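You operate a simulated robot arm through the tools that you are given. There is no shell and no other tool. Be economical: measure what you need, move in short steps, check, and stop when the job is done.

The job below is to be done with a simulated two-armed robot. You get a single attempt, and the scene is never put back.

JOB
Close both stop valves, then drain the wash bowl and the dip bowl.
Fine: both plugs go on the sink ledge; let each bowl run empty. Set down upright: green plug, purple plug.

It is judged by the outcome, as a careful person would: the job done as asked, and still so three seconds after it is handed in. It fails if anything else is knocked over, pushed out of place, dropped, spilled or broken.

ROBOT AND FRAMES
Two 7-joint arms with fingered hands on one trunk, on a base that drives. Base frame: it is fixed to the floor where the robot stands at the start and does not move with it; the origin is under the middle of the robot, x ahead of it, y to its left, z up. Readings come in mm, degrees, newtons and seconds.
The left shoulder is at the start at [70, 142, 1339], the right one opposite. With the tool pointing down near the work surface each hand reaches from about 100 to 640 mm from the robot's upright axis, wherever it stands, measured 20 degrees to its own side. Places, roughly: black stop valve lever [700, -700, 1300]; dip bowl [300, -800, 800]; front ledge of the sink [200, -300, 900]; green plug (7x7x14 cm) [500, 100, 800]; purple plug (7x7x14 cm) [300, -800, 800]; wash bowl [500, 100, 800]; yellow stop valve lever [800, -200, 1300]. Payload 3.6 kg a hand.
The TCP of each hand is the grasp point between the finger pads, 25 mm short of the fingertips. In the tool frame z runs along the fingers and y along their closing line. The gripper opens to 88 mm. The gripper's body begins 29 mm behind the TCP. The gripper is a hand of 5 fingers: y runs from the thumb to the fingers, the wrist lies at [-13, -97, -162] in the tool frame.
Orientation is that of the tool frame in the base frame, as a unit quaternion [x, y, z, w]. With the fingers straight down and the wrist toward the robot, the tool's x, y and z point along [0, 1, 0], [1, 0, 0] and [0, 0, -1] of the base frame.

CONTROLS
- The arms move only by the tool step_arm. It takes "left_moves", "right_moves" or both (then of equal length, played together; a hand with none holds still); each is a list of rows, each a list of 6 numbers: the turn, a rotation vector about the tool's x, y, z in units of 8 degrees (1.0 is 8 degrees), then the shift along the tool's x, y, z in units of 30 mm (1.0 is 30 mm). In form: [[wx, wy, wz, tx, ty, tz], ...]. A call has 1 to 10 rows; each row shifts and turns the commanded pose from where the row before left it, along the tool's axes as they then stand. A call with a number of a shift or a turn outside -1 to 1 is refused whole. Rows are played at 5 a second. More than 50 mm and 8.6 degrees between two rows, and nothing of the call is played. Where a pose cannot be reached the arm comes as near as it can. A force on the tool above 40 N (or 10 N above the force at the start of the call, whichever is more), or a blocked arm, ends the call early, and 0.2 s more pass. In this call time passes only in rows, and 0.2 s behind the last. It gives the time, the measured TCP pose, the force on the tool (base axes), the opening and the grip force at its end, in the units of the frame above (readings bear some noise), with the torque about the TCP (base axes, N m) and any sound that the robot's microphone picked up, and new pictures: "views" is both (left out), scene, wrist or none (wrist: the cameras of the hands that moved).
- Cameras (640 x 400 px; columns grow to the right, rows downward): "scene" is now at [124.1, -37, 1554.5]; the picture's right is [-0.45, -0.89, 0.00], its down [-0.64, 0.32, -0.70] and it looks along [0.63, -0.31, -0.71] (base axes); focal length 214 px, centre (320, 200). "left" rides on the left gripper at [-59, -79, -105] in its tool frame; the picture's right is [-0.73, -0.32, 0.61], its down [0.62, -0.68, 0.38] and it looks along [0.29, 0.66, 0.70] (tool axes); focal length 234 px, centre (320, 200). "right" rides on the right gripper at [59, -79, -105] in its tool frame; the picture's right is [-0.73, 0.32, -0.61], its down [-0.62, -0.68, 0.38] and it looks along [-0.29, 0.66, 0.70] (tool axes); focal length 234 px, centre (320, 200). There is no depth. A picture from a camera that has moved, and an enlarged one, comes with that camera's place and axes in the base frame and with its lens.
- slide_trunk(by): slides the trunk up (or, below 0, down) by that many mm; the arms and the scene camera ride with it, the base frame stays. It gives what a move gives, with no picture.
- roll_base(legs): drives the robot by 1 to 6 legs, each [ahead, left, turn to the left] in mm, mm and degrees, along the robot's own axes; the way and the turn of a leg run together, so that a leg with both is an arc; at most 1500 mm and 180 degrees a leg. The arms and the cameras ride along, it lands a little off, and it stops where it bumps. It gives what a move gives, and a new picture of the scene camera.
- finger_targets(index, middle, ring, little, thumb_bend, thumb_turn, hand): sets how far each is bent, from 0 (flat) to 1 (curled in); at 0.3 the hand is open as for a grip, at 0.7 the pads meet at the TCP. One left out holds its place. A second passes; each finger stops where it meets its share of the squeeze, and holds until it gets a number again. It is the only way to open and close the hand. It gives what a move gives, with no picture; readings hold the bend of each and the force on index, middle, ring, little, thumb and palm. thumb_turn goes from beside the hand (0) to across from the fingers (1), as for a grip.
- turn_head(pan, tilt): turns the head with the scene camera to pan (to the left, within 86 degrees either way) and tilt (down, from -29 to 69), counted from straight ahead of the robot. It gives what a move gives, and a new picture of the scene camera.
- enlarge(camera, box): a new picture of the part [left, top, right, bottom] of that camera's present view, enlarged. It takes no simulated time.
- finish_job(): hands the job in; it is judged then, once.

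Work in short steps. Places have to be worked out from the pictures, the camera data and where the tool is seen: move nearer, look again, correct. Check each grasp and each placing, and mend what went wrong. You have 120 turns and 260 pictures in all, those below and enlarged ones among them. Open the grippers and draw the arms clear of the work before you hand the job in, unless the task says otherwise; then end with one line.

The tools are called as a command line: name --argument value ..., lists and objects as JSON in quotes. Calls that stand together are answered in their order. step_arm: Moves the arms, as the interface text tells. Its arguments: {"type":"object","properties":{"left_moves":{"type":"array","items":{"type":"array","items":{"type":"number"}}},"right_moves":{"type":"array","items":{"type":"array","items":{"type":"number"}}},"views":{"type":"string","enum":["both","scene","wrist","none"]}},"required":[]} The other tools are called the same way: slide_trunk (by) slides the trunk up or down; finger_targets (index, middle, ring, little, thumb_bend, thumb_turn, hand) moves the fingers one by one; roll_base (legs) drives the base; turn_head (pan, tilt) turns the head that bears the scene camera; enlarge (camera, box) takes an enlarged picture of a part of a camera's view; finish_job () hands the job in.

At the start:

```text
clock: 0.0
left_tool_pos: [409.2, -18.7, 1399.1]
left_ee_rot: [0.707, 0.707, 0.0, 0.001]
left_contact_force: [-0.2, 0.4, 0.8]
left_torque: [0.0, -0.03, -0.01]
left_width: 87.5
left_gripper_force: 0.0
left_shape: jaw
left_bend: [0.3, 0.3, 0.3, 0.3, 0.3, 0.98]
left_finger forces: [0.0, 0.0, 0.0, 0.0, 0.0, 0.1]
right_tool_pos: [330.1, -389.8, 1422.9]
right_ee_rot: [0.707, 0.707, 0.0, -0.001]
right_contact_force: [0.5, 0.2, -0.6]
right_torque: [-0.01, 0.02, 0.03]
right_width: 87.7
right_gripper_force: 0.0
right_shape: jaw
right_bend: [0.3, 0.3, 0.3, 0.3, 0.3, 0.98]
right_finger forces: [0.1, 0.0, 0.0, 0.1, 0.0, 0.1]
trunk travel left (down, up): [-875.0, 65.0]
robot x, y, heading: [1.1, 1.9, -0.4]
head pan, tilt: [-26.6, 45.5]
```

scene: 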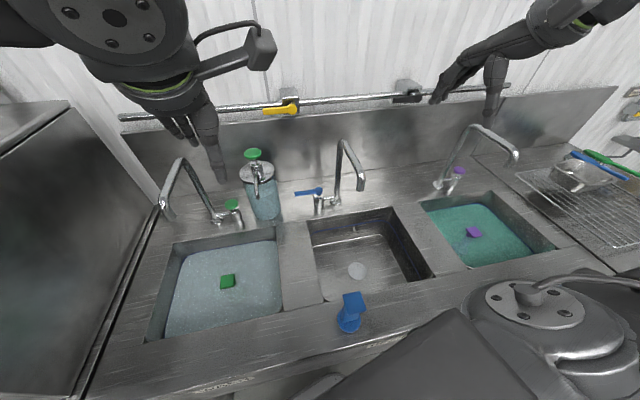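
right: 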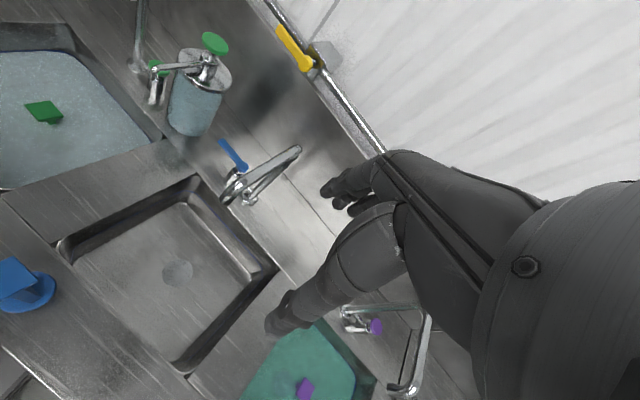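
left: 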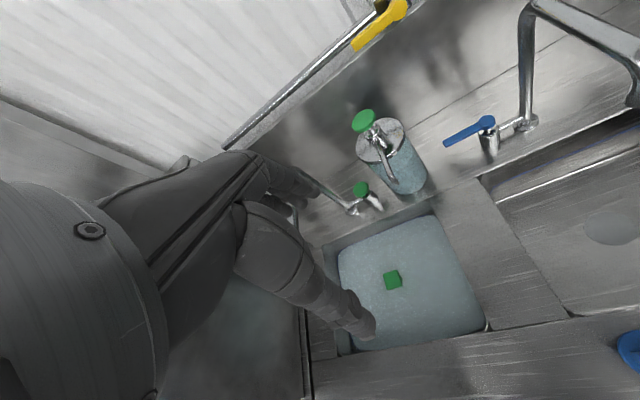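

I'll look first at the valves and the plugs up close before moving anything.

enlarge --camera "scene" --box '[220, 60, 540, 220]'

enlarge --camera "scene" --box '[140, 190, 580, 380]'

enlarge --camera "left" --box '[300, 0, 560, 160]'

```text
2.00 times, centred on (380, 140) of scene
camera zoom: at [124.1, -37.0, 1554.5], right [-0.45, -0.89, 0.0], down [-0.64, 0.32, -0.7], along [0.63, -0.31, -0.71], focal length 429 px, centre (200, 320)
```

zoom: 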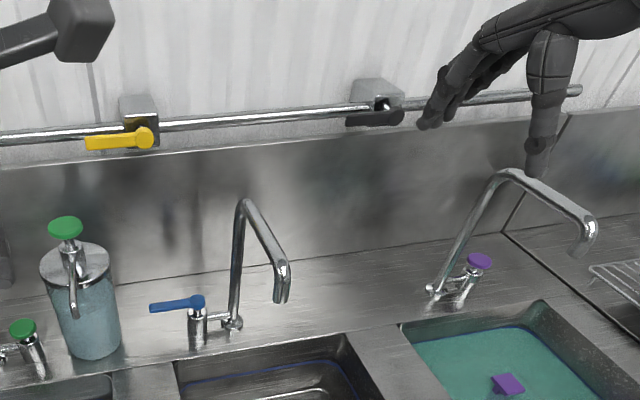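

```text
1.45 times, centred on (360, 285) of scene
camera zoom: at [124.1, -37.0, 1554.5], right [-0.45, -0.89, 0.0], down [-0.64, 0.32, -0.7], along [0.63, -0.31, -0.71], focal length 312 px, centre (262, 76)
```

zoom: 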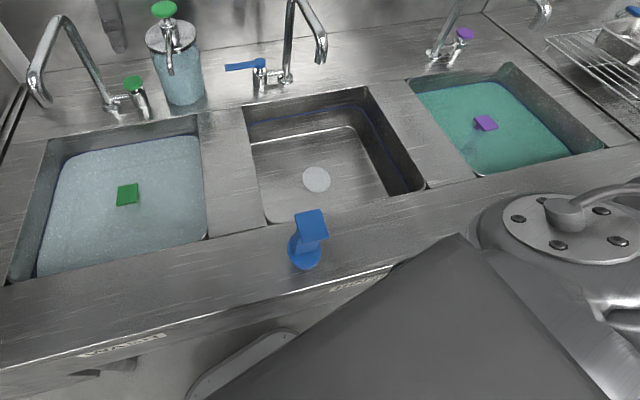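

```text
2.46 times, centred on (430, 80) of left
camera zoom: at [330.5, -78.2, 1503.7], right [-0.32, -0.73, -0.61], down [-0.68, 0.62, -0.38], along [0.66, 0.29, -0.7], focal length 576 px, centre (49, 495)
```

zoom: 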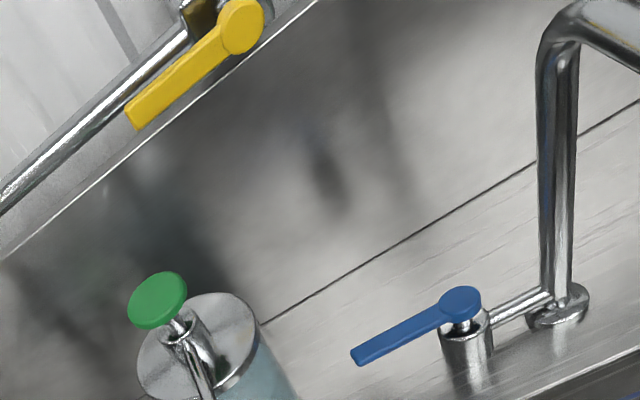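

Both levers lie along the pipe (open), and the sink is yawed about −14.5° to me. I'll turn to face it and shift right, so the two valves straddle me.

roll_base --legs '[[0, 0, -14], [0, -220, 0]]'

turn_head --pan 0 --tilt 25

```text
clock: 2.5
left_tool_pos: [342.8, -327.5, 1399.2]
left_ee_rot: [0.785, 0.619, -0.002, 0.001]
left_contact_force: [-0.6, -0.1, 0.4]
left_torque: [0.0, 0.0, 0.01]
left_width: 87.7
left_gripper_force: 0.1
left_shape: jaw
left_bend: [0.3, 0.3, 0.3, 0.3, 0.3, 0.98]
left_finger forces: [0.0, 0.1, 0.1, 0.1, 0.1, 0.1]
right_tool_pos: [178.6, -669.0, 1424.1]
right_ee_rot: [0.785, 0.619, -0.001, 0.001]
right_contact_force: [0.2, 0.0, 0.7]
right_torque: [0.0, 0.02, -0.03]
right_width: 87.8
right_gripper_force: 0.1
right_shape: jaw
right_bend: [0.3, 0.3, 0.3, 0.3, 0.3, 0.98]
right_finger forces: [0.1, 0.1, 0.1, 0.1, 0.0, 0.1]
trunk travel left (down, up): [-875.0, 65.0]
robot x, y, heading: [-50.7, -216.3, -13.8]
head pan, tilt: [-26.6, 45.5]
camera scene: at [61.1, -276.1, 1554.6], right [-0.64, -0.76, 0.0], down [-0.55, 0.46, -0.7], along [0.54, -0.45, -0.71], focal length 214 px, centre (320, 200)
```

scene: 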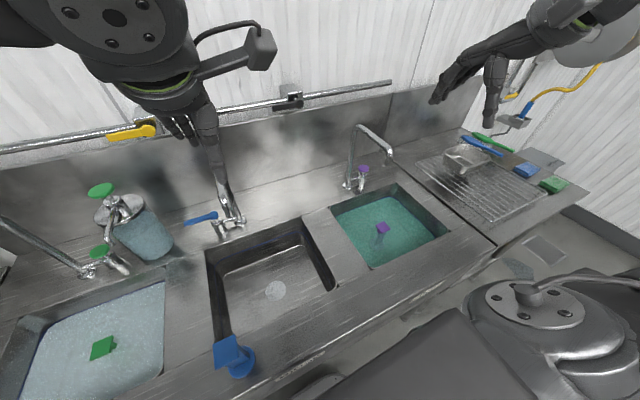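

```text
clock: 3.5
left_tool_pos: [342.1, -332.6, 1398.6]
left_ee_rot: [0.785, 0.619, 0.002, 0.0]
left_contact_force: [0.2, -0.4, -0.1]
left_torque: [0.02, 0.0, 0.03]
left_width: 87.5
left_gripper_force: 0.1
left_shape: jaw
left_bend: [0.3, 0.3, 0.3, 0.3, 0.3, 0.98]
left_finger forces: [0.0, 0.0, 0.1, 0.0, 0.0, 0.1]
right_tool_pos: [176.2, -674.6, 1422.3]
right_ee_rot: [0.786, 0.619, 0.001, -0.002]
right_contact_force: [-0.6, -0.2, -0.4]
right_torque: [0.03, 0.01, 0.0]
right_width: 87.7
right_gripper_force: 0.0
right_shape: jaw
right_bend: [0.3, 0.3, 0.3, 0.3, 0.3, 0.98]
right_finger forces: [0.0, 0.1, 0.0, 0.0, 0.1, 0.0]
trunk travel left (down, up): [-875.0, 65.0]
robot x, y, heading: [-51.7, -216.0, -13.6]
head pan, tilt: [0.0, 25.0]
camera scene: at [87.0, -252.0, 1585.7], right [-0.24, -0.97, 0.0], down [-0.41, 0.1, -0.91], along [0.88, -0.21, -0.42], focal length 214 px, centre (320, 200)
```

scene: 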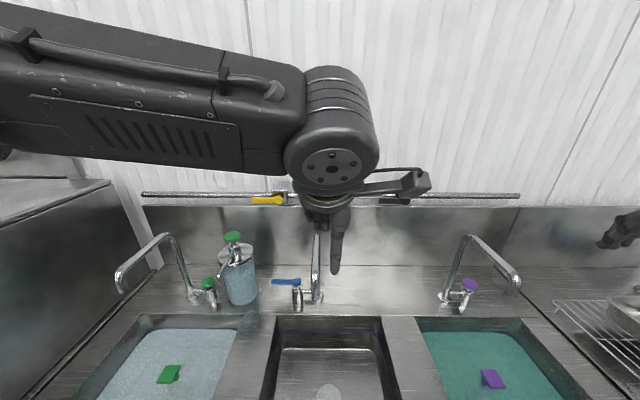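

Yellow pivot triangulates to about (852,-280,1249), black to (712,-730,1249), ~880 mm ahead; a bit far. I'll look down to see clearance between base and sink.

turn_head --pan 0 --tilt 69

```text
clock: 4.6
left_tool_pos: [340.7, -330.2, 1398.1]
left_ee_rot: [0.785, 0.619, 0.0, 0.0]
left_contact_force: [0.5, 0.3, 0.3]
left_torque: [-0.01, 0.04, 0.06]
left_width: 87.8
left_gripper_force: 0.1
left_shape: jaw
left_bend: [0.3, 0.3, 0.3, 0.3, 0.3, 0.98]
left_finger forces: [0.0, 0.1, 0.1, 0.1, 0.0, 0.0]
right_tool_pos: [177.8, -673.0, 1421.5]
right_ee_rot: [0.785, 0.62, 0.0, 0.001]
right_contact_force: [0.5, 0.3, -0.7]
right_torque: [0.0, 0.02, 0.01]
right_width: 87.4
right_gripper_force: 0.1
right_shape: jaw
right_bend: [0.3, 0.3, 0.3, 0.3, 0.3, 0.98]
right_finger forces: [0.0, 0.0, 0.1, 0.1, 0.0, 0.1]
trunk travel left (down, up): [-875.0, 65.0]
robot x, y, heading: [-53.1, -216.3, -13.6]
head pan, tilt: [0.0, 68.8]
camera scene: at [52.4, -241.8, 1526.4], right [-0.23, -0.97, 0.0], down [-0.91, 0.22, -0.36], along [0.35, -0.09, -0.93], focal length 214 px, centre (320, 200)
```

scene: 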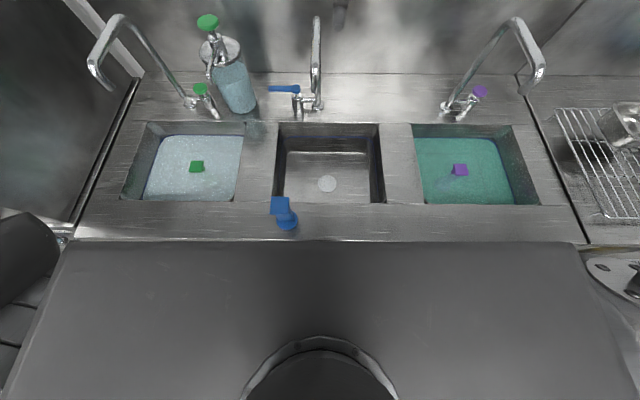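

The ledge, plugs and bowls are clear. I'll pitch both hands forward (fingers toward the wall, ~20° down) while spreading them to line up with the lever tips, still well short of the wall.

step_arm --left_moves '[[-0.97, 0, 0, 1, 0, 0], [-0.97, 0, 0, 1, 0, 0], [-0.97, 0, 0, 1, 0, 0], [-0.97, 0, 0, 1, 0, 0], [-0.97, 0, 0, 1, 0, 0], [-0.97, 0, 0, 1, 0, 0], [-0.97, 0, 0, 1, 0, 0], [-0.97, 0, 0, 1, 0, 0], [-0.97, 0, 0, 1, 0, 0]]' --right_moves '[[-0.97, 0, 0, 0.6, 0, 0], [-0.97, 0, 0, 0.6, 0, 0], [-0.97, 0, 0, 0.6, 0, 0], [-0.97, 0, 0, 0.6, 0, 0], [-0.97, 0, 0, 0.6, 0, 0], [-0.97, 0, 0, 0.6, 0, 0], [-0.97, 0, 0, 0.6, 0, 0], [-0.97, 0, 0, 0.6, 0, 0], [-0.97, 0, 0, 0.6, 0, 0]]' --views "none"

turn_head --pan 0 --tilt 25

```text
clock: 6.6
left_tool_pos: [474.8, -100.7, 1444.0]
left_ee_rot: [0.644, 0.509, 0.354, 0.449]
left_contact_force: [0.1, 0.0, 0.2]
left_torque: [0.02, 0.01, -0.01]
left_width: 87.8
left_gripper_force: 0.1
left_shape: jaw
left_bend: [0.3, 0.3, 0.3, 0.3, 0.3, 0.98]
left_finger forces: [0.1, 0.0, 0.0, 0.0, 0.0, 0.2]
left hand out of reach, approached as far as the arm can: row 5, 6, 7, 8, 9
right_tool_pos: [271.7, -605.2, 1532.9]
right_ee_rot: [0.644, 0.508, 0.354, 0.45]
right_contact_force: [0.1, 0.1, 0.1]
right_torque: [0.0, 0.02, 0.02]
right_width: 88.1
right_gripper_force: 0.1
right_shape: jaw
right_bend: [0.3, 0.3, 0.3, 0.3, 0.3, 0.98]
right_finger forces: [0.0, 0.1, 0.0, 0.0, 0.0, 0.1]
right hand out of reach, approached as far as the arm can: row 4, 5, 6, 7, 8, 9
trunk travel left (down, up): [-875.0, 65.0]
robot x, y, heading: [-48.2, -218.3, -13.8]
head pan, tilt: [0.0, 68.8]
```

```text
clock: 7.7
left_tool_pos: [472.8, -101.7, 1443.5]
left_ee_rot: [0.644, 0.508, 0.354, 0.449]
left_contact_force: [0.7, -0.2, 0.8]
left_torque: [0.03, 0.04, 0.01]
left_width: 87.9
left_gripper_force: 0.1
left_shape: jaw
left_bend: [0.3, 0.3, 0.3, 0.3, 0.3, 0.98]
left_finger forces: [0.0, 0.0, 0.0, 0.0, 0.1, 0.0]
right_tool_pos: [268.7, -605.3, 1533.2]
right_ee_rot: [0.644, 0.508, 0.354, 0.45]
right_contact_force: [-1.3, 0.1, 1.3]
right_torque: [0.0, -0.04, 0.01]
right_width: 87.5
right_gripper_force: 0.0
right_shape: jaw
right_bend: [0.3, 0.3, 0.3, 0.3, 0.3, 0.98]
right_finger forces: [0.0, 0.1, 0.0, 0.0, 0.0, 0.1]
trunk travel left (down, up): [-875.0, 65.0]
robot x, y, heading: [-52.6, -214.6, -13.6]
head pan, tilt: [0.0, 25.0]
camera scene: at [87.7, -250.2, 1585.7], right [-0.23, -0.97, 0.0], down [-0.41, 0.1, -0.91], along [0.88, -0.21, -0.42], focal length 214 px, centre (320, 200)
```

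scene: 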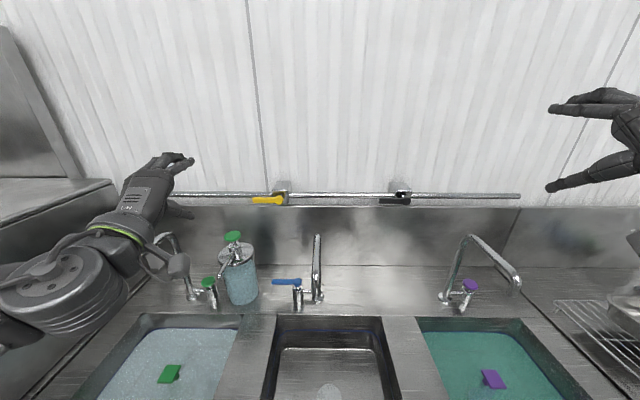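

The orientation is reached and the view is clear now. Enlarge the two valves.

enlarge --camera "scene" --box '[230, 160, 430, 240]'

enlarge --camera "left" --box '[0, 0, 640, 400]'

```text
3.20 times, centred on (330, 200) of scene
camera zoom: at [87.7, -250.2, 1585.7], right [-0.23, -0.97, 0.0], down [-0.41, 0.1, -0.91], along [0.88, -0.21, -0.42], focal length 686 px, centre (288, 200)
```

zoom: 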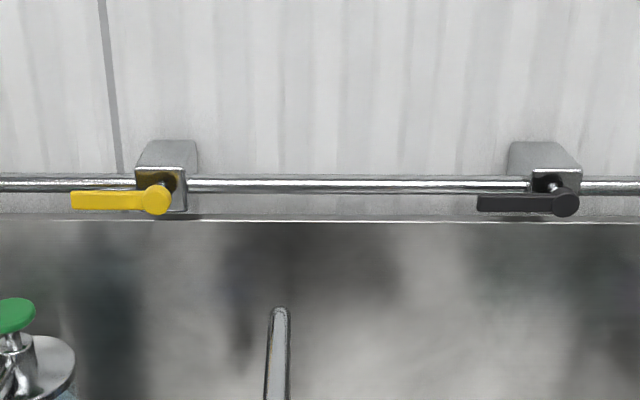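

```text
1.00 times, centred on (320, 200) of left
camera zoom: at [336.6, -129.4, 1406.5], right [0.28, -0.81, -0.51], down [0.27, 0.58, -0.77], along [0.92, 0.08, 0.38], focal length 234 px, centre (320, 200)
```

zoom: 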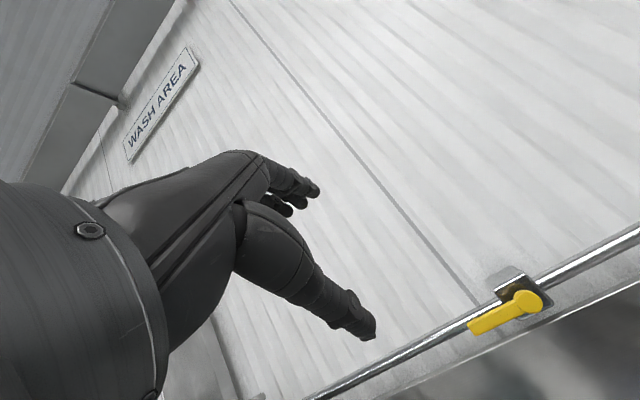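

Yellow lever: pivot ≈(800,-269,1261), tip ≈(815,-176,1263), swinging on a shaft normal to the wall. Black: pivot ≈(687,-710), tip ≈(710,-616). I'll make pointing hands (index out, rest curled) to push them with one finger.

finger_targets --hand "left" --index 0.15 --middle 1 --ring 1 --little 1 --thumb_bend 0.9

step_arm --left_moves '[[0, 0, 0, 0, -1, 0], [0, 0, 0, 0, -1, 0], [0, 0, 0, 0, -0.7, 0]]'

```text
clock: 8.7
left_tool_pos: [472.2, -101.1, 1445.3]
left_ee_rot: [0.644, 0.508, 0.354, 0.449]
left_contact_force: [0.1, 0.6, -0.6]
left_torque: [-0.02, -0.01, -0.04]
left_width: 31.1
left_gripper_force: 0.1
left_shape: fingers
left_bend: [0.15, 1.0, 1.0, 1.0, 0.9, 0.98]
left_finger forces: [0.0, 0.0, 0.0, 0.1, 0.0, 0.0]
right_tool_pos: [269.4, -606.2, 1533.4]
right_ee_rot: [0.644, 0.508, 0.354, 0.45]
right_contact_force: [0.9, -0.3, 0.1]
right_torque: [-0.01, 0.0, 0.03]
right_width: 87.6
right_gripper_force: 0.1
right_shape: jaw
right_bend: [0.3, 0.3, 0.3, 0.3, 0.3, 0.98]
right_finger forces: [0.0, 0.0, 0.0, 0.0, 0.0, 0.1]
trunk travel left (down, up): [-875.0, 65.0]
robot x, y, heading: [-53.8, -218.8, -13.5]
head pan, tilt: [0.0, 25.0]
```

```text
clock: 9.5
left_tool_pos: [483.7, -97.1, 1373.8]
left_ee_rot: [0.644, 0.507, 0.354, 0.45]
left_contact_force: [-0.1, 0.2, 0.0]
left_torque: [0.01, 0.02, -0.03]
left_width: 31.3
left_gripper_force: 0.0
left_shape: fingers
left_bend: [0.15, 1.0, 1.0, 1.0, 0.9, 0.98]
left_finger forces: [0.0, 0.1, 0.0, 0.1, 0.0, 0.0]
left hand out of reach, approached as far as the arm can: row 1, 2, 3
right_tool_pos: [269.2, -605.1, 1531.0]
right_ee_rot: [0.644, 0.508, 0.354, 0.45]
right_contact_force: [-0.1, -0.1, -0.6]
right_torque: [0.03, -0.01, -0.02]
right_width: 87.9
right_gripper_force: 0.1
right_shape: jaw
right_bend: [0.3, 0.3, 0.3, 0.3, 0.3, 0.98]
right_finger forces: [0.1, 0.0, 0.0, 0.0, 0.0, 0.0]
trunk travel left (down, up): [-875.0, 65.0]
robot x, y, heading: [-51.8, -210.9, -13.6]
head pan, tilt: [0.0, 25.0]
camera scene: at [87.6, -250.0, 1585.8], right [-0.23, -0.97, 0.0], down [-0.41, 0.1, -0.91], along [0.88, -0.21, -0.42], focal length 214 px, centre (320, 200)
camera left: at [347.3, -125.4, 1335.5], right [0.28, -0.81, -0.51], down [0.27, 0.58, -0.77], along [0.92, 0.08, 0.38], focal length 234 px, centre (320, 200)
```

scene: 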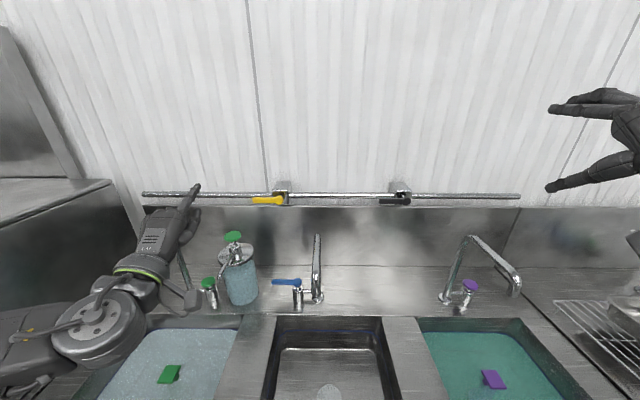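
left: 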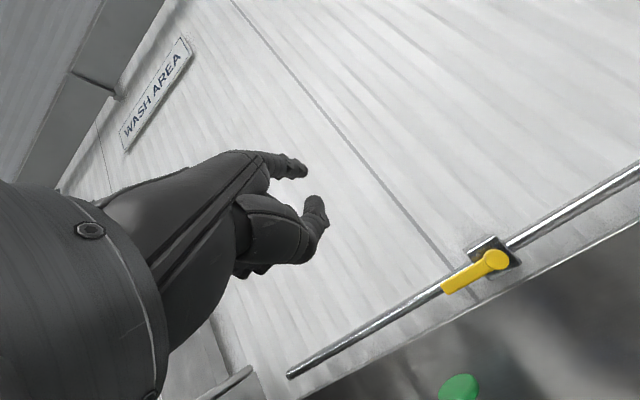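

The index finger points out; its tip reads near (489,-116,1433). Advance 180 mm along the fingers and re-measure.

step_arm --left_moves '[[0, 0, 0, 0, 0, 1], [0, 0, 0, 0, 0, 1], [0, 0, 0, 0, 0, 1], [0, 0, 0, 0, 0, 1], [0, 0, 0, 0, 0, 1], [0, 0, 0, 0, 0, 1]]'

```text
clock: 10.9
left_tool_pos: [650.9, -137.1, 1309.2]
left_ee_rot: [0.644, 0.509, 0.354, 0.448]
left_contact_force: [-0.4, 0.5, 0.4]
left_torque: [-0.03, 0.0, 0.01]
left_width: 31.1
left_gripper_force: 0.0
left_shape: fingers
left_bend: [0.15, 1.0, 1.0, 1.0, 0.9, 0.98]
left_finger forces: [0.0, 0.0, 0.0, 0.1, 0.0, 0.1]
right_tool_pos: [270.0, -605.9, 1531.3]
right_ee_rot: [0.644, 0.508, 0.354, 0.449]
right_contact_force: [-0.2, 0.4, -0.3]
right_torque: [0.01, 0.02, -0.02]
right_width: 88.0
right_gripper_force: 0.0
right_shape: jaw
right_bend: [0.3, 0.3, 0.3, 0.3, 0.3, 0.98]
right_finger forces: [0.0, 0.0, 0.0, 0.1, 0.1, 0.0]
trunk travel left (down, up): [-875.0, 65.0]
robot x, y, heading: [-51.3, -214.4, -13.8]
head pan, tilt: [0.0, 25.0]
camera scene: at [88.9, -251.0, 1585.6], right [-0.23, -0.97, 0.0], down [-0.41, 0.1, -0.91], along [0.88, -0.21, -0.42], focal length 214 px, centre (320, 200)
camera left: at [514.4, -165.3, 1272.5], right [0.28, -0.81, -0.51], down [0.27, 0.58, -0.77], along [0.92, 0.08, 0.38], focal length 234 px, centre (320, 200)
```

scene: 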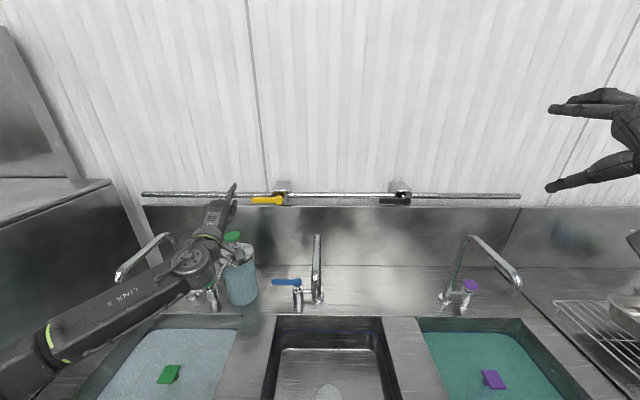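
left: 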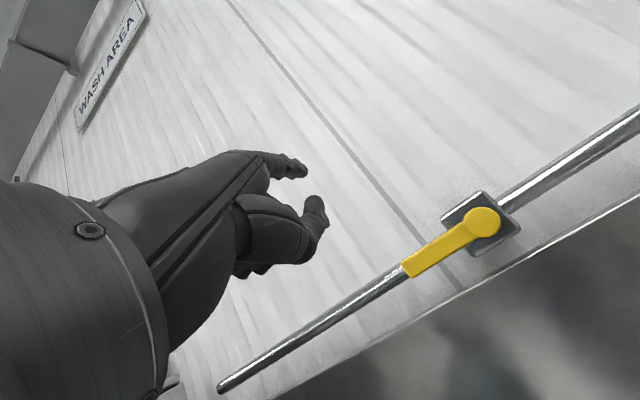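

Index tip now ≈(688,-151,1375), 39 mm ahead of and 66 mm above the TCP. Advance to just above the yellow lever's end.

step_arm --left_moves '[[0, 0, 0, -0.17, 0, 1], [0, 0, 0, -0.17, 0, 1], [0, 0, 0, -0.17, 0, 1], [0, 0, 0, -0.17, 0, 1]]'

enlarge --camera "scene" --box '[190, 160, 350, 260]'

```text
clock: 11.9
left_tool_pos: [753.3, -183.7, 1269.0]
left_ee_rot: [0.644, 0.509, 0.354, 0.448]
left_contact_force: [0.0, -0.1, 0.2]
left_torque: [0.04, -0.04, 0.01]
left_width: 31.6
left_gripper_force: 0.0
left_shape: fingers
left_bend: [0.15, 1.0, 1.0, 1.0, 0.9, 0.98]
left_finger forces: [0.0, 0.0, 0.1, 0.0, 0.1, 0.0]
right_tool_pos: [270.0, -607.6, 1531.2]
right_ee_rot: [0.644, 0.508, 0.355, 0.449]
right_contact_force: [0.3, 0.2, 0.0]
right_torque: [0.02, 0.04, -0.01]
right_width: 87.6
right_gripper_force: 0.2
right_shape: jaw
right_bend: [0.3, 0.3, 0.3, 0.3, 0.3, 0.98]
right_finger forces: [0.1, 0.0, 0.0, 0.0, 0.0, 0.1]
trunk travel left (down, up): [-875.0, 65.0]
robot x, y, heading: [-50.0, -215.9, -13.6]
head pan, tilt: [0.0, 25.0]
camera scene: at [88.6, -252.3, 1585.6], right [-0.23, -0.97, 0.0], down [-0.41, 0.1, -0.91], along [0.88, -0.21, -0.42], focal length 214 px, centre (320, 200)
camera left: at [616.4, -212.0, 1231.4], right [0.28, -0.81, -0.51], down [0.27, 0.58, -0.77], along [0.92, 0.08, 0.37], focal length 234 px, centre (320, 200)
```

scene: 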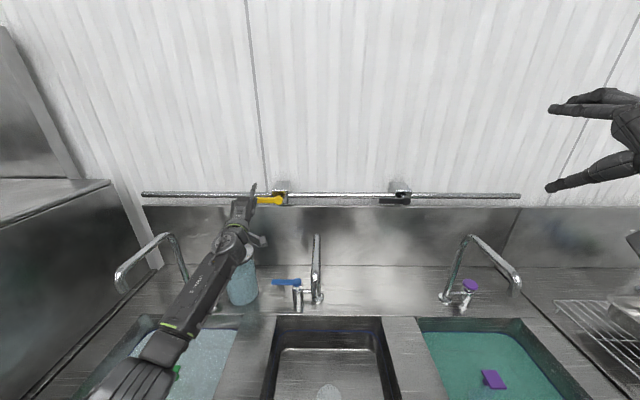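
left: 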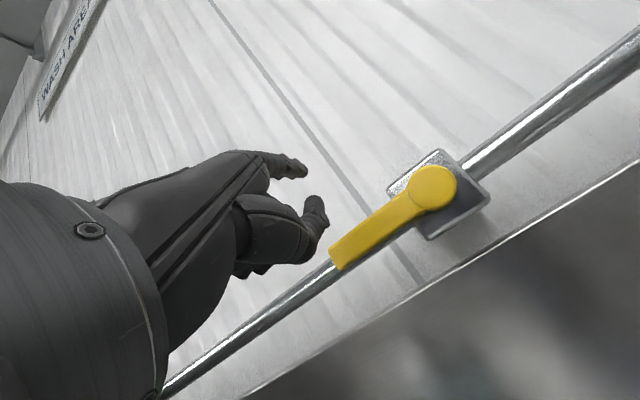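

```text
4.00 times, centred on (270, 210) of scene
camera zoom: at [88.6, -252.3, 1585.6], right [-0.23, -0.97, 0.0], down [-0.41, 0.1, -0.91], along [0.88, -0.21, -0.42], focal length 858 px, centre (520, 160)
```

zoom: 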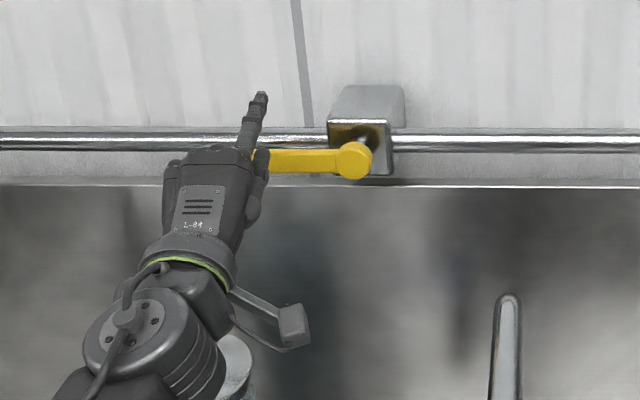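

Index tip ≈(790,-198,1335), 25 mm short in depth and 60 above the lever. Curl the thumb fully, move in 33 mm and then lower 30.

finger_targets --hand "left" --thumb_bend 1

step_arm --left_moves '[[0, 0, 0, 0, 0.37, 1], [0, 0, 0, 0, -0.94, 0.34]]'

enlarge --camera "scene" --box '[220, 160, 320, 230]'

```text
clock: 12.9
left_tool_pos: [751.3, -182.6, 1271.6]
left_ee_rot: [0.644, 0.508, 0.354, 0.449]
left_contact_force: [0.5, -0.3, 0.4]
left_torque: [-0.04, -0.01, -0.04]
left_width: 27.6
left_gripper_force: 0.1
left_shape: fingers
left_bend: [0.15, 1.0, 1.0, 1.0, 1.0, 0.98]
left_finger forces: [0.0, 0.0, 0.0, 0.0, 0.1, 0.0]
right_tool_pos: [269.6, -604.7, 1533.0]
right_ee_rot: [0.644, 0.508, 0.354, 0.449]
right_contact_force: [-0.8, 0.1, 0.0]
right_torque: [0.02, -0.02, 0.01]
right_width: 88.2
right_gripper_force: 0.0
right_shape: jaw
right_bend: [0.3, 0.3, 0.3, 0.3, 0.3, 0.98]
right_finger forces: [0.0, 0.0, 0.0, 0.1, 0.1, 0.0]
trunk travel left (down, up): [-875.0, 65.0]
robot x, y, heading: [-51.1, -214.6, -13.6]
head pan, tilt: [0.0, 25.0]
```

```text
clock: 13.5
left_tool_pos: [782.2, -192.0, 1240.8]
left_ee_rot: [0.645, 0.507, 0.354, 0.449]
left_contact_force: [0.5, 0.9, 0.1]
left_torque: [-0.01, -0.01, 0.0]
left_width: 27.5
left_gripper_force: 0.0
left_shape: fingers
left_bend: [0.15, 1.0, 1.0, 1.0, 1.0, 0.98]
left_finger forces: [0.1, 0.0, 0.1, 0.0, 0.0, 0.0]
right_tool_pos: [270.0, -608.5, 1531.6]
right_ee_rot: [0.644, 0.508, 0.354, 0.449]
right_contact_force: [0.2, 0.0, 0.3]
right_torque: [0.01, 0.0, -0.01]
right_width: 88.0
right_gripper_force: 0.0
right_shape: jaw
right_bend: [0.3, 0.3, 0.3, 0.3, 0.3, 0.98]
right_finger forces: [0.0, 0.1, 0.0, 0.1, 0.1, 0.0]
trunk travel left (down, up): [-875.0, 65.0]
robot x, y, heading: [-53.3, -214.4, -13.5]
head pan, tilt: [0.0, 25.0]
camera scene: at [87.6, -251.8, 1585.7], right [-0.23, -0.97, 0.0], down [-0.41, 0.1, -0.91], along [0.88, -0.21, -0.42], focal length 214 px, centre (320, 200)
camera left: at [646.1, -219.9, 1203.1], right [0.28, -0.81, -0.51], down [0.27, 0.58, -0.77], along [0.92, 0.08, 0.38], focal length 234 px, centre (320, 200)
```

scene: 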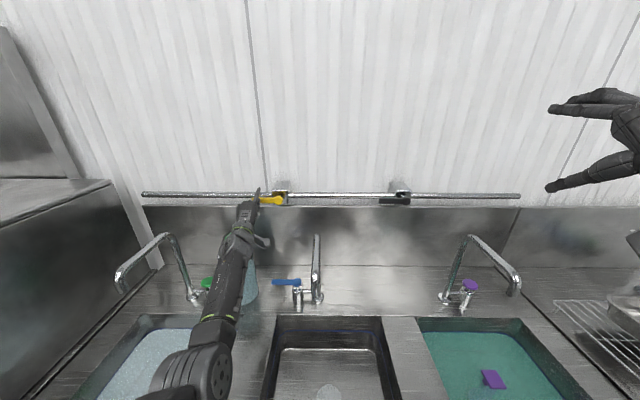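
left: 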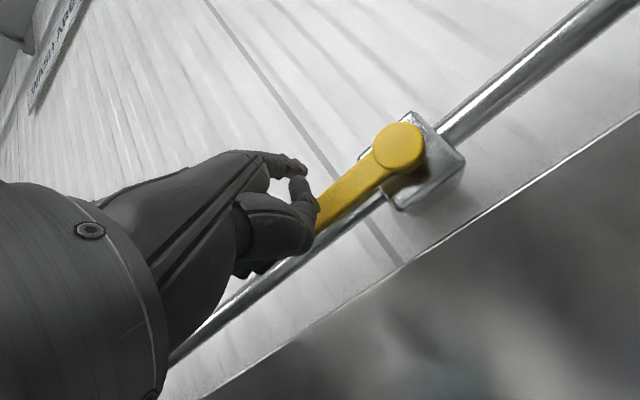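

```text
5.71 times, centred on (270, 195) of scene
camera zoom: at [87.6, -251.8, 1585.7], right [-0.23, -0.97, 0.0], down [-0.41, 0.1, -0.91], along [0.88, -0.21, -0.42], focal length 1226 px, centre (606, 229)
```

zoom: 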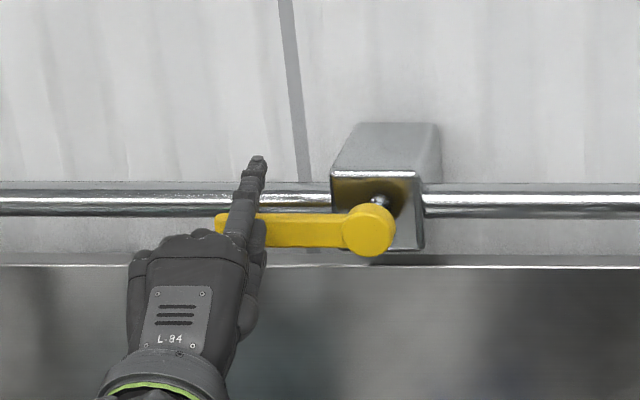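

Index is over the lever at ~70 mm from the pivot. Press down in small steps.

step_arm --left_moves '[[0, 0, 0, 0, -0.47, 0.17], [0, 0, 0, 0, -0.47, 0.17], [0, 0, 0, 0, -0.47, 0.17], [0, 0, 0, 0, -0.47, 0.17]]'

enlarge --camera "scene" --box '[220, 160, 320, 230]'

```text
clock: 14.5
left_tool_pos: [778.5, -188.9, 1183.5]
left_ee_rot: [0.643, 0.507, 0.356, 0.451]
left_contact_force: [-11.8, 2.4, 6.3]
left_torque: [-0.26, -1.04, -0.11]
left_width: 35.5
left_gripper_force: 5.8
left_shape: fingers
left_bend: [0.06, 1.0, 1.0, 1.0, 1.0, 0.98]
left_finger forces: [11.8, 0.0, 0.1, 0.0, 0.1, 0.0]
right_tool_pos: [264.5, -603.7, 1533.8]
right_ee_rot: [0.643, 0.507, 0.355, 0.45]
right_contact_force: [0.1, 0.3, -0.4]
right_torque: [0.0, -0.04, 0.01]
right_width: 87.8
right_gripper_force: 0.1
right_shape: jaw
right_bend: [0.3, 0.3, 0.3, 0.3, 0.3, 0.98]
right_finger forces: [0.0, 0.0, 0.1, 0.0, 0.0, 0.1]
trunk travel left (down, up): [-875.0, 65.0]
robot x, y, heading: [-54.0, -216.8, -13.5]
head pan, tilt: [0.0, 25.0]
camera scene: at [81.7, -249.3, 1586.3], right [-0.23, -0.97, 0.0], down [-0.41, 0.1, -0.91], along [0.88, -0.21, -0.42], focal length 214 px, centre (320, 200)
camera left: at [642.2, -215.7, 1144.3], right [0.28, -0.81, -0.51], down [0.27, 0.58, -0.77], along [0.92, 0.08, 0.38], focal length 234 px, centre (320, 200)
```

scene: 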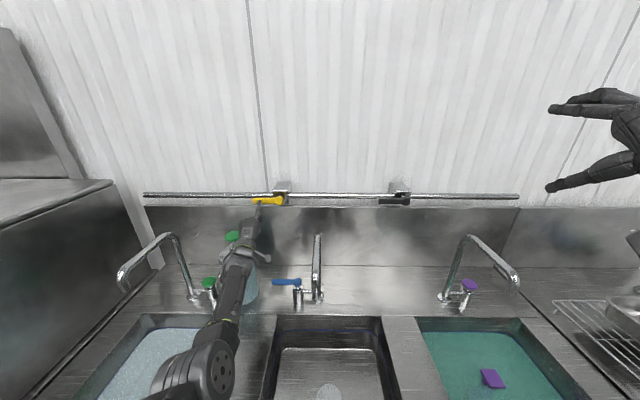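
left: 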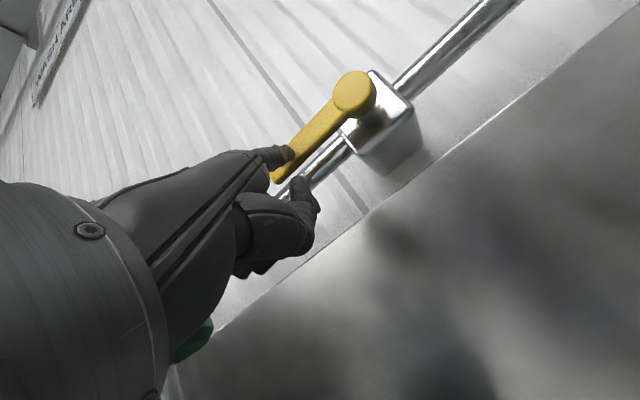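

```text
5.71 times, centred on (270, 195) of scene
camera zoom: at [81.7, -249.3, 1586.3], right [-0.23, -0.97, 0.0], down [-0.41, 0.1, -0.91], along [0.88, -0.21, -0.42], focal length 1226 px, centre (606, 229)
```

zoom: 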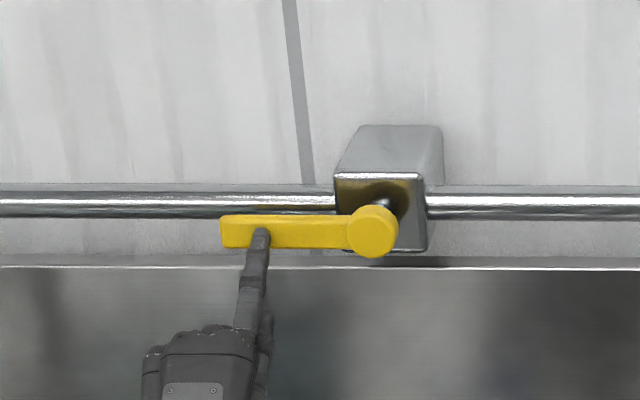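

The fingertip slid onto the lever's front face, so it's ~25–30 mm too shallow. Back off, raise, and go in deeper.

step_arm --left_moves '[[0, 0, 0, 0, -0.2, -0.6], [0, 0, 0, 0, 0.94, -0.34], [0, 0, 0, 0, 0.94, -0.34], [0, 0, 0, 0, 0.47, -0.17], [0, 0, 0, 0, 0.3, 0.9], [0, 0, 0, 0, 0.25, 0.75]]'

enlarge --camera "scene" --box '[220, 160, 320, 230]'

```text
clock: 15.9
left_tool_pos: [809.7, -195.4, 1263.0]
left_ee_rot: [0.641, 0.506, 0.358, 0.453]
left_contact_force: [-14.1, 2.0, 9.4]
left_torque: [0.06, -0.1, 0.08]
left_width: 27.4
left_gripper_force: 8.6
left_shape: fingers
left_bend: [0.15, 1.0, 1.0, 1.0, 1.0, 0.98]
left_finger forces: [0.0, 13.1, 0.0, 0.0, 3.5, 0.0]
right_tool_pos: [263.1, -605.0, 1533.8]
right_ee_rot: [0.643, 0.506, 0.355, 0.451]
right_contact_force: [-0.6, 0.5, 0.9]
right_torque: [0.02, 0.0, 0.03]
right_width: 87.6
right_gripper_force: 0.2
right_shape: jaw
right_bend: [0.3, 0.3, 0.3, 0.3, 0.3, 0.98]
right_finger forces: [0.0, 0.0, 0.0, 0.0, 0.0, 0.0]
trunk travel left (down, up): [-875.0, 65.0]
robot x, y, heading: [-53.7, -216.3, -13.5]
head pan, tilt: [0.0, 25.0]
camera scene: at [79.3, -249.3, 1586.6], right [-0.23, -0.97, 0.0], down [-0.41, 0.1, -0.91], along [0.88, -0.21, -0.42], focal length 214 px, centre (320, 200)
camera left: at [674.5, -223.2, 1222.7], right [0.28, -0.81, -0.51], down [0.28, 0.58, -0.77], along [0.92, 0.08, 0.39], focal length 234 px, centre (320, 200)
```

scene: 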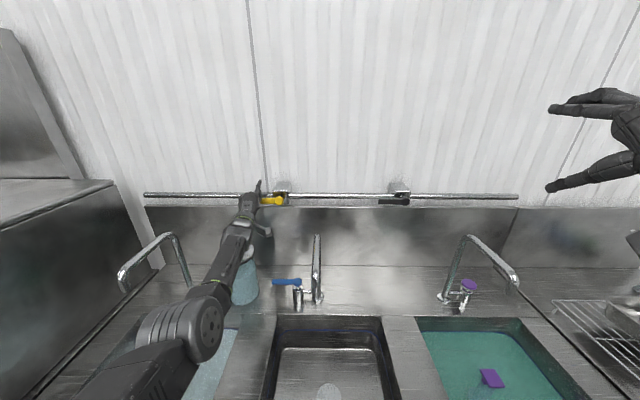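
left: 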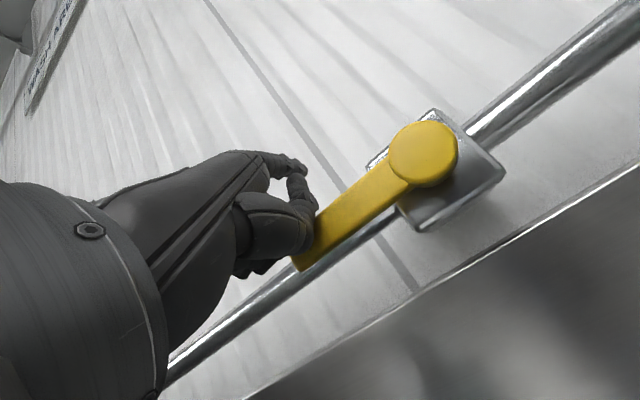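

```text
5.71 times, centred on (270, 195) of scene
camera zoom: at [79.3, -249.3, 1586.6], right [-0.23, -0.97, 0.0], down [-0.41, 0.1, -0.91], along [0.88, -0.21, -0.42], focal length 1226 px, centre (606, 229)
```

zoom: 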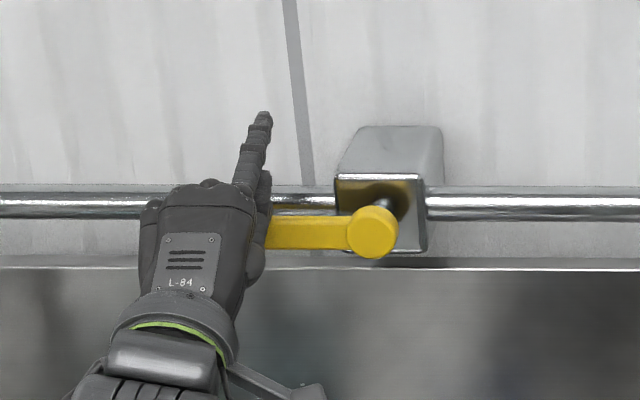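

The curled middle finger and thumb hit the lever face first. Better to use the open hand straddling the lever: back off 60 mm, open, then return.

step_arm --left_moves '[[0, 0, 0, 0, 0, -1], [0, 0, 0, 0, 0, -1], [0, 0, 0, 0, 0, -0.3]]' --views "none"

finger_targets --hand "left" --index 0.3 --middle 0.3 --ring 0.3 --little 0.3 --thumb_bend 0.2

step_arm --left_moves '[[0, 0, 0, 0, 0, 0.9], [0, 0, 0, 0, 0, 0.8]]'

enlarge --camera "scene" --box '[220, 160, 320, 230]'

```text
clock: 16.7
left_tool_pos: [751.2, -183.2, 1278.2]
left_ee_rot: [0.645, 0.508, 0.354, 0.449]
left_contact_force: [0.0, 0.3, 0.3]
left_torque: [0.0, -0.01, -0.02]
left_width: 27.4
left_gripper_force: 0.0
left_shape: fingers
left_bend: [0.15, 1.0, 1.0, 1.0, 1.0, 0.98]
left_finger forces: [0.1, 0.0, 0.0, 0.0, 0.0, 0.1]
right_tool_pos: [270.6, -606.2, 1532.4]
right_ee_rot: [0.644, 0.508, 0.354, 0.449]
right_contact_force: [-0.2, -0.1, 1.0]
right_torque: [-0.01, 0.03, 0.04]
right_width: 87.8
right_gripper_force: 0.0
right_shape: jaw
right_bend: [0.3, 0.3, 0.3, 0.3, 0.3, 0.98]
right_finger forces: [0.0, 0.0, 0.0, 0.1, 0.0, 0.0]
trunk travel left (down, up): [-875.0, 65.0]
robot x, y, heading: [-52.8, -216.7, -13.6]
head pan, tilt: [0.0, 25.0]
```

```text
clock: 17.7
left_tool_pos: [753.1, -181.9, 1279.4]
left_ee_rot: [0.643, 0.508, 0.355, 0.449]
left_contact_force: [-0.1, -0.2, -0.1]
left_torque: [0.03, -0.01, 0.02]
left_width: 91.9
left_gripper_force: 0.0
left_shape: fingers
left_bend: [0.3, 0.3, 0.3, 0.3, 0.2, 0.98]
left_finger forces: [0.0, 0.1, 0.0, 0.0, 0.0, 0.0]
right_tool_pos: [269.1, -605.1, 1533.6]
right_ee_rot: [0.645, 0.508, 0.353, 0.449]
right_contact_force: [0.1, -0.2, 0.1]
right_torque: [-0.01, -0.03, -0.02]
right_width: 87.8
right_gripper_force: 0.1
right_shape: jaw
right_bend: [0.3, 0.3, 0.3, 0.3, 0.3, 0.98]
right_finger forces: [0.1, 0.0, 0.0, 0.0, 0.0, 0.0]
trunk travel left (down, up): [-875.0, 65.0]
robot x, y, heading: [-50.6, -215.7, -13.7]
head pan, tilt: [0.0, 25.0]
```

```text
clock: 18.3
left_tool_pos: [801.5, -195.2, 1260.0]
left_ee_rot: [0.644, 0.508, 0.354, 0.449]
left_contact_force: [0.0, -0.6, 0.3]
left_torque: [0.02, 0.0, -0.01]
left_width: 91.6
left_gripper_force: 0.1
left_shape: fingers
left_bend: [0.3, 0.3, 0.3, 0.3, 0.2, 0.98]
left_finger forces: [0.0, 0.0, 0.0, 0.0, 0.0, 0.0]
right_tool_pos: [269.8, -606.6, 1531.1]
right_ee_rot: [0.644, 0.508, 0.354, 0.45]
right_contact_force: [-0.4, -0.4, -1.0]
right_torque: [-0.03, 0.06, 0.01]
right_width: 87.9
right_gripper_force: 0.0
right_shape: jaw
right_bend: [0.3, 0.3, 0.3, 0.3, 0.3, 0.98]
right_finger forces: [0.0, 0.0, 0.1, 0.1, 0.1, 0.0]
trunk travel left (down, up): [-875.0, 65.0]
robot x, y, heading: [-52.3, -214.7, -13.6]
head pan, tilt: [0.0, 25.0]
camera scene: at [88.6, -251.2, 1585.6], right [-0.23, -0.97, 0.0], down [-0.41, 0.1, -0.91], along [0.88, -0.21, -0.42], focal length 214 px, centre (320, 200)
camera left: at [664.8, -222.5, 1222.0], right [0.28, -0.81, -0.51], down [0.27, 0.58, -0.77], along [0.92, 0.08, 0.38], focal length 234 px, centre (320, 200)
```

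scene: 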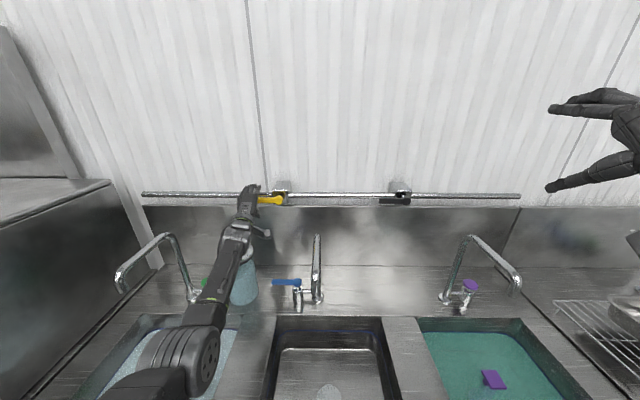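
left: 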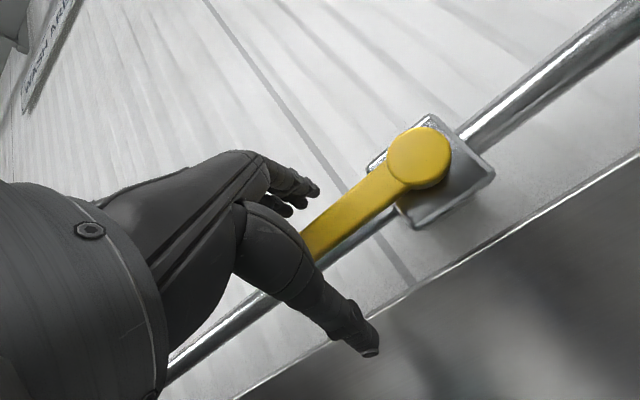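

```text
5.71 times, centred on (270, 195) of scene
camera zoom: at [88.6, -251.2, 1585.6], right [-0.23, -0.97, 0.0], down [-0.41, 0.1, -0.91], along [0.88, -0.21, -0.42], focal length 1226 px, centre (606, 229)
```

zoom: 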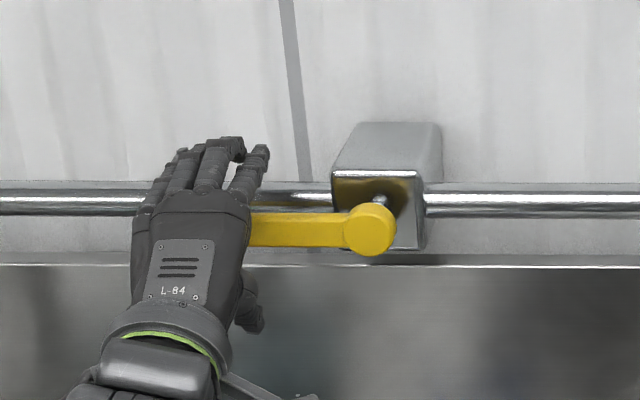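

The lever is now between fingers and thumb. Press straight down in 15 mm steps.

step_arm --left_moves '[[0, 0, 0, 0, -0.47, 0.17], [0, 0, 0, 0, -0.47, 0.17], [0, 0, 0, 0, -0.47, 0.17], [0, 0, 0, 0, -0.47, 0.17]]' --views "wrist"

enlarge --camera "scene" --box '[220, 160, 320, 230]'

```text
clock: 19.3
left_tool_pos: [796.1, -192.5, 1222.6]
left_ee_rot: [0.636, 0.502, 0.363, 0.46]
left_contact_force: [1.6, 1.6, 22.7]
left_torque: [-0.23, -0.15, -0.01]
left_width: 106.8
left_gripper_force: 12.7
left_shape: fingers
left_bend: [0.19, 0.29, 0.31, 0.3, 0.2, 0.98]
left_finger forces: [20.6, 2.8, 1.9, 0.0, 0.0, 0.0]
right_tool_pos: [264.0, -605.4, 1533.7]
right_ee_rot: [0.644, 0.506, 0.355, 0.451]
right_contact_force: [0.2, 0.6, 0.1]
right_torque: [0.02, 0.02, -0.01]
right_width: 87.9
right_gripper_force: 0.1
right_shape: jaw
right_bend: [0.3, 0.3, 0.3, 0.3, 0.3, 0.98]
right_finger forces: [0.0, 0.0, 0.1, 0.0, 0.0, 0.1]
trunk travel left (down, up): [-875.0, 65.0]
robot x, y, heading: [-50.6, -217.2, -13.7]
head pan, tilt: [0.0, 25.0]
stopped in row 4 (left hand): the force on the tool passed its limit (the readings are from after the stop); the commanded pose is now the measured one
camera left: at [662.0, -221.1, 1180.3], right [0.29, -0.82, -0.5], down [0.29, 0.57, -0.77], along [0.91, 0.08, 0.4], focal length 234 px, centre (320, 200)
```

left: 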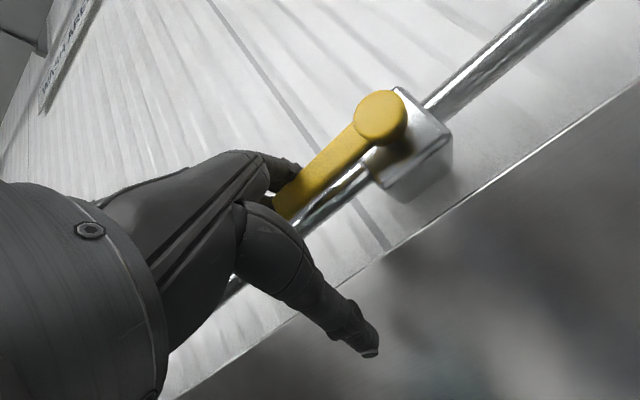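

```text
5.71 times, centred on (270, 195) of scene
camera zoom: at [81.7, -249.6, 1586.5], right [-0.23, -0.97, 0.0], down [-0.41, 0.1, -0.91], along [0.88, -0.21, -0.42], focal length 1226 px, centre (606, 229)
```

zoom: 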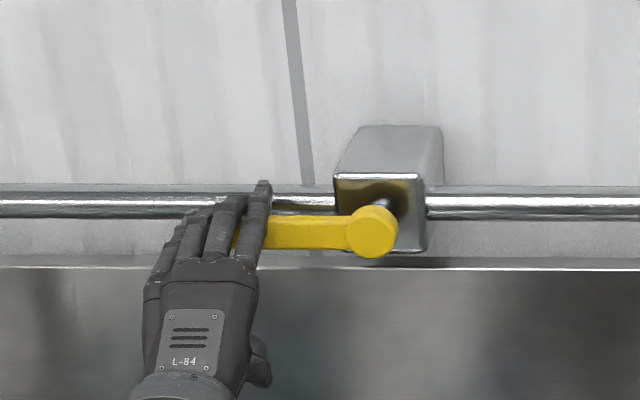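

Index pushes with 20 N exactly on the lever and it doesn't yield downward, so it likely opens the other way (up). Raise the hand so the thumb lifts the lever from below.

step_arm --left_moves '[[0, 0, 0, 0, 0.94, -0.34], [0, 0, 0, 0, 0.7, -0.25], [0, 0, 0, 0, 0.47, -0.17], [0, 0, 0, 0, 0.47, -0.17]]' --views "wrist"

enlarge --camera "scene" --box '[220, 160, 320, 230]'

```text
clock: 20.3
left_tool_pos: [800.7, -192.5, 1294.6]
left_ee_rot: [0.641, 0.505, 0.358, 0.455]
left_contact_force: [0.0, -0.6, -0.2]
left_torque: [0.0, -0.03, 0.01]
left_width: 91.9
left_gripper_force: 0.1
left_shape: fingers
left_bend: [0.3, 0.3, 0.3, 0.3, 0.2, 0.98]
left_finger forces: [0.0, 0.0, 0.1, 0.0, 0.0, 0.0]
right_tool_pos: [270.3, -604.6, 1531.9]
right_ee_rot: [0.645, 0.507, 0.353, 0.45]
right_contact_force: [0.7, -0.1, 0.5]
right_torque: [0.0, 0.01, -0.01]
right_width: 87.9
right_gripper_force: 0.1
right_shape: jaw
right_bend: [0.3, 0.3, 0.3, 0.3, 0.3, 0.98]
right_finger forces: [0.0, 0.1, 0.1, 0.1, 0.0, 0.0]
trunk travel left (down, up): [-875.0, 65.0]
robot x, y, heading: [-52.8, -218.6, -13.7]
head pan, tilt: [0.0, 25.0]
camera left: at [665.2, -220.7, 1255.6], right [0.28, -0.82, -0.5], down [0.28, 0.57, -0.77], along [0.92, 0.08, 0.39], focal length 234 px, centre (320, 200)
```

left: 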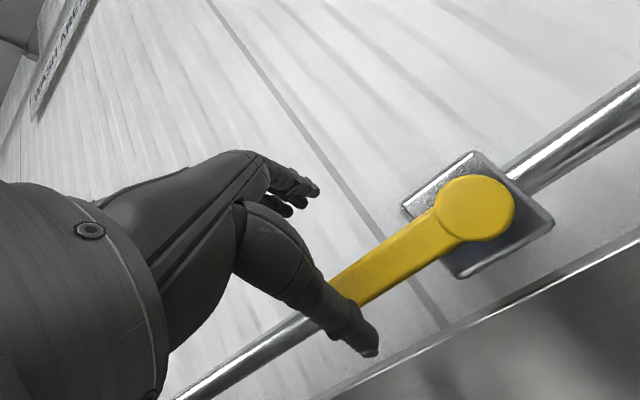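

```text
5.71 times, centred on (270, 195) of scene
camera zoom: at [88.7, -250.5, 1585.6], right [-0.23, -0.97, 0.0], down [-0.41, 0.1, -0.91], along [0.88, -0.21, -0.42], focal length 1226 px, centre (606, 229)
```

zoom: 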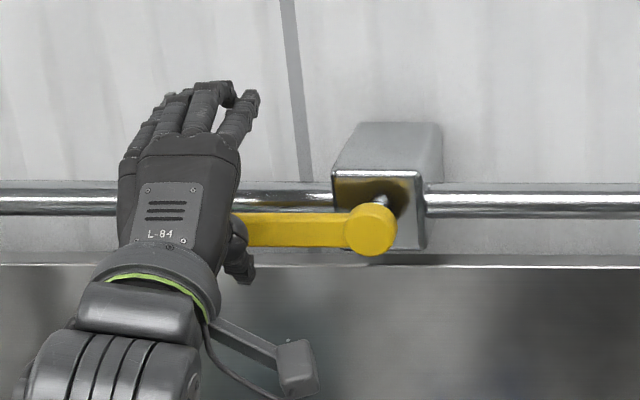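

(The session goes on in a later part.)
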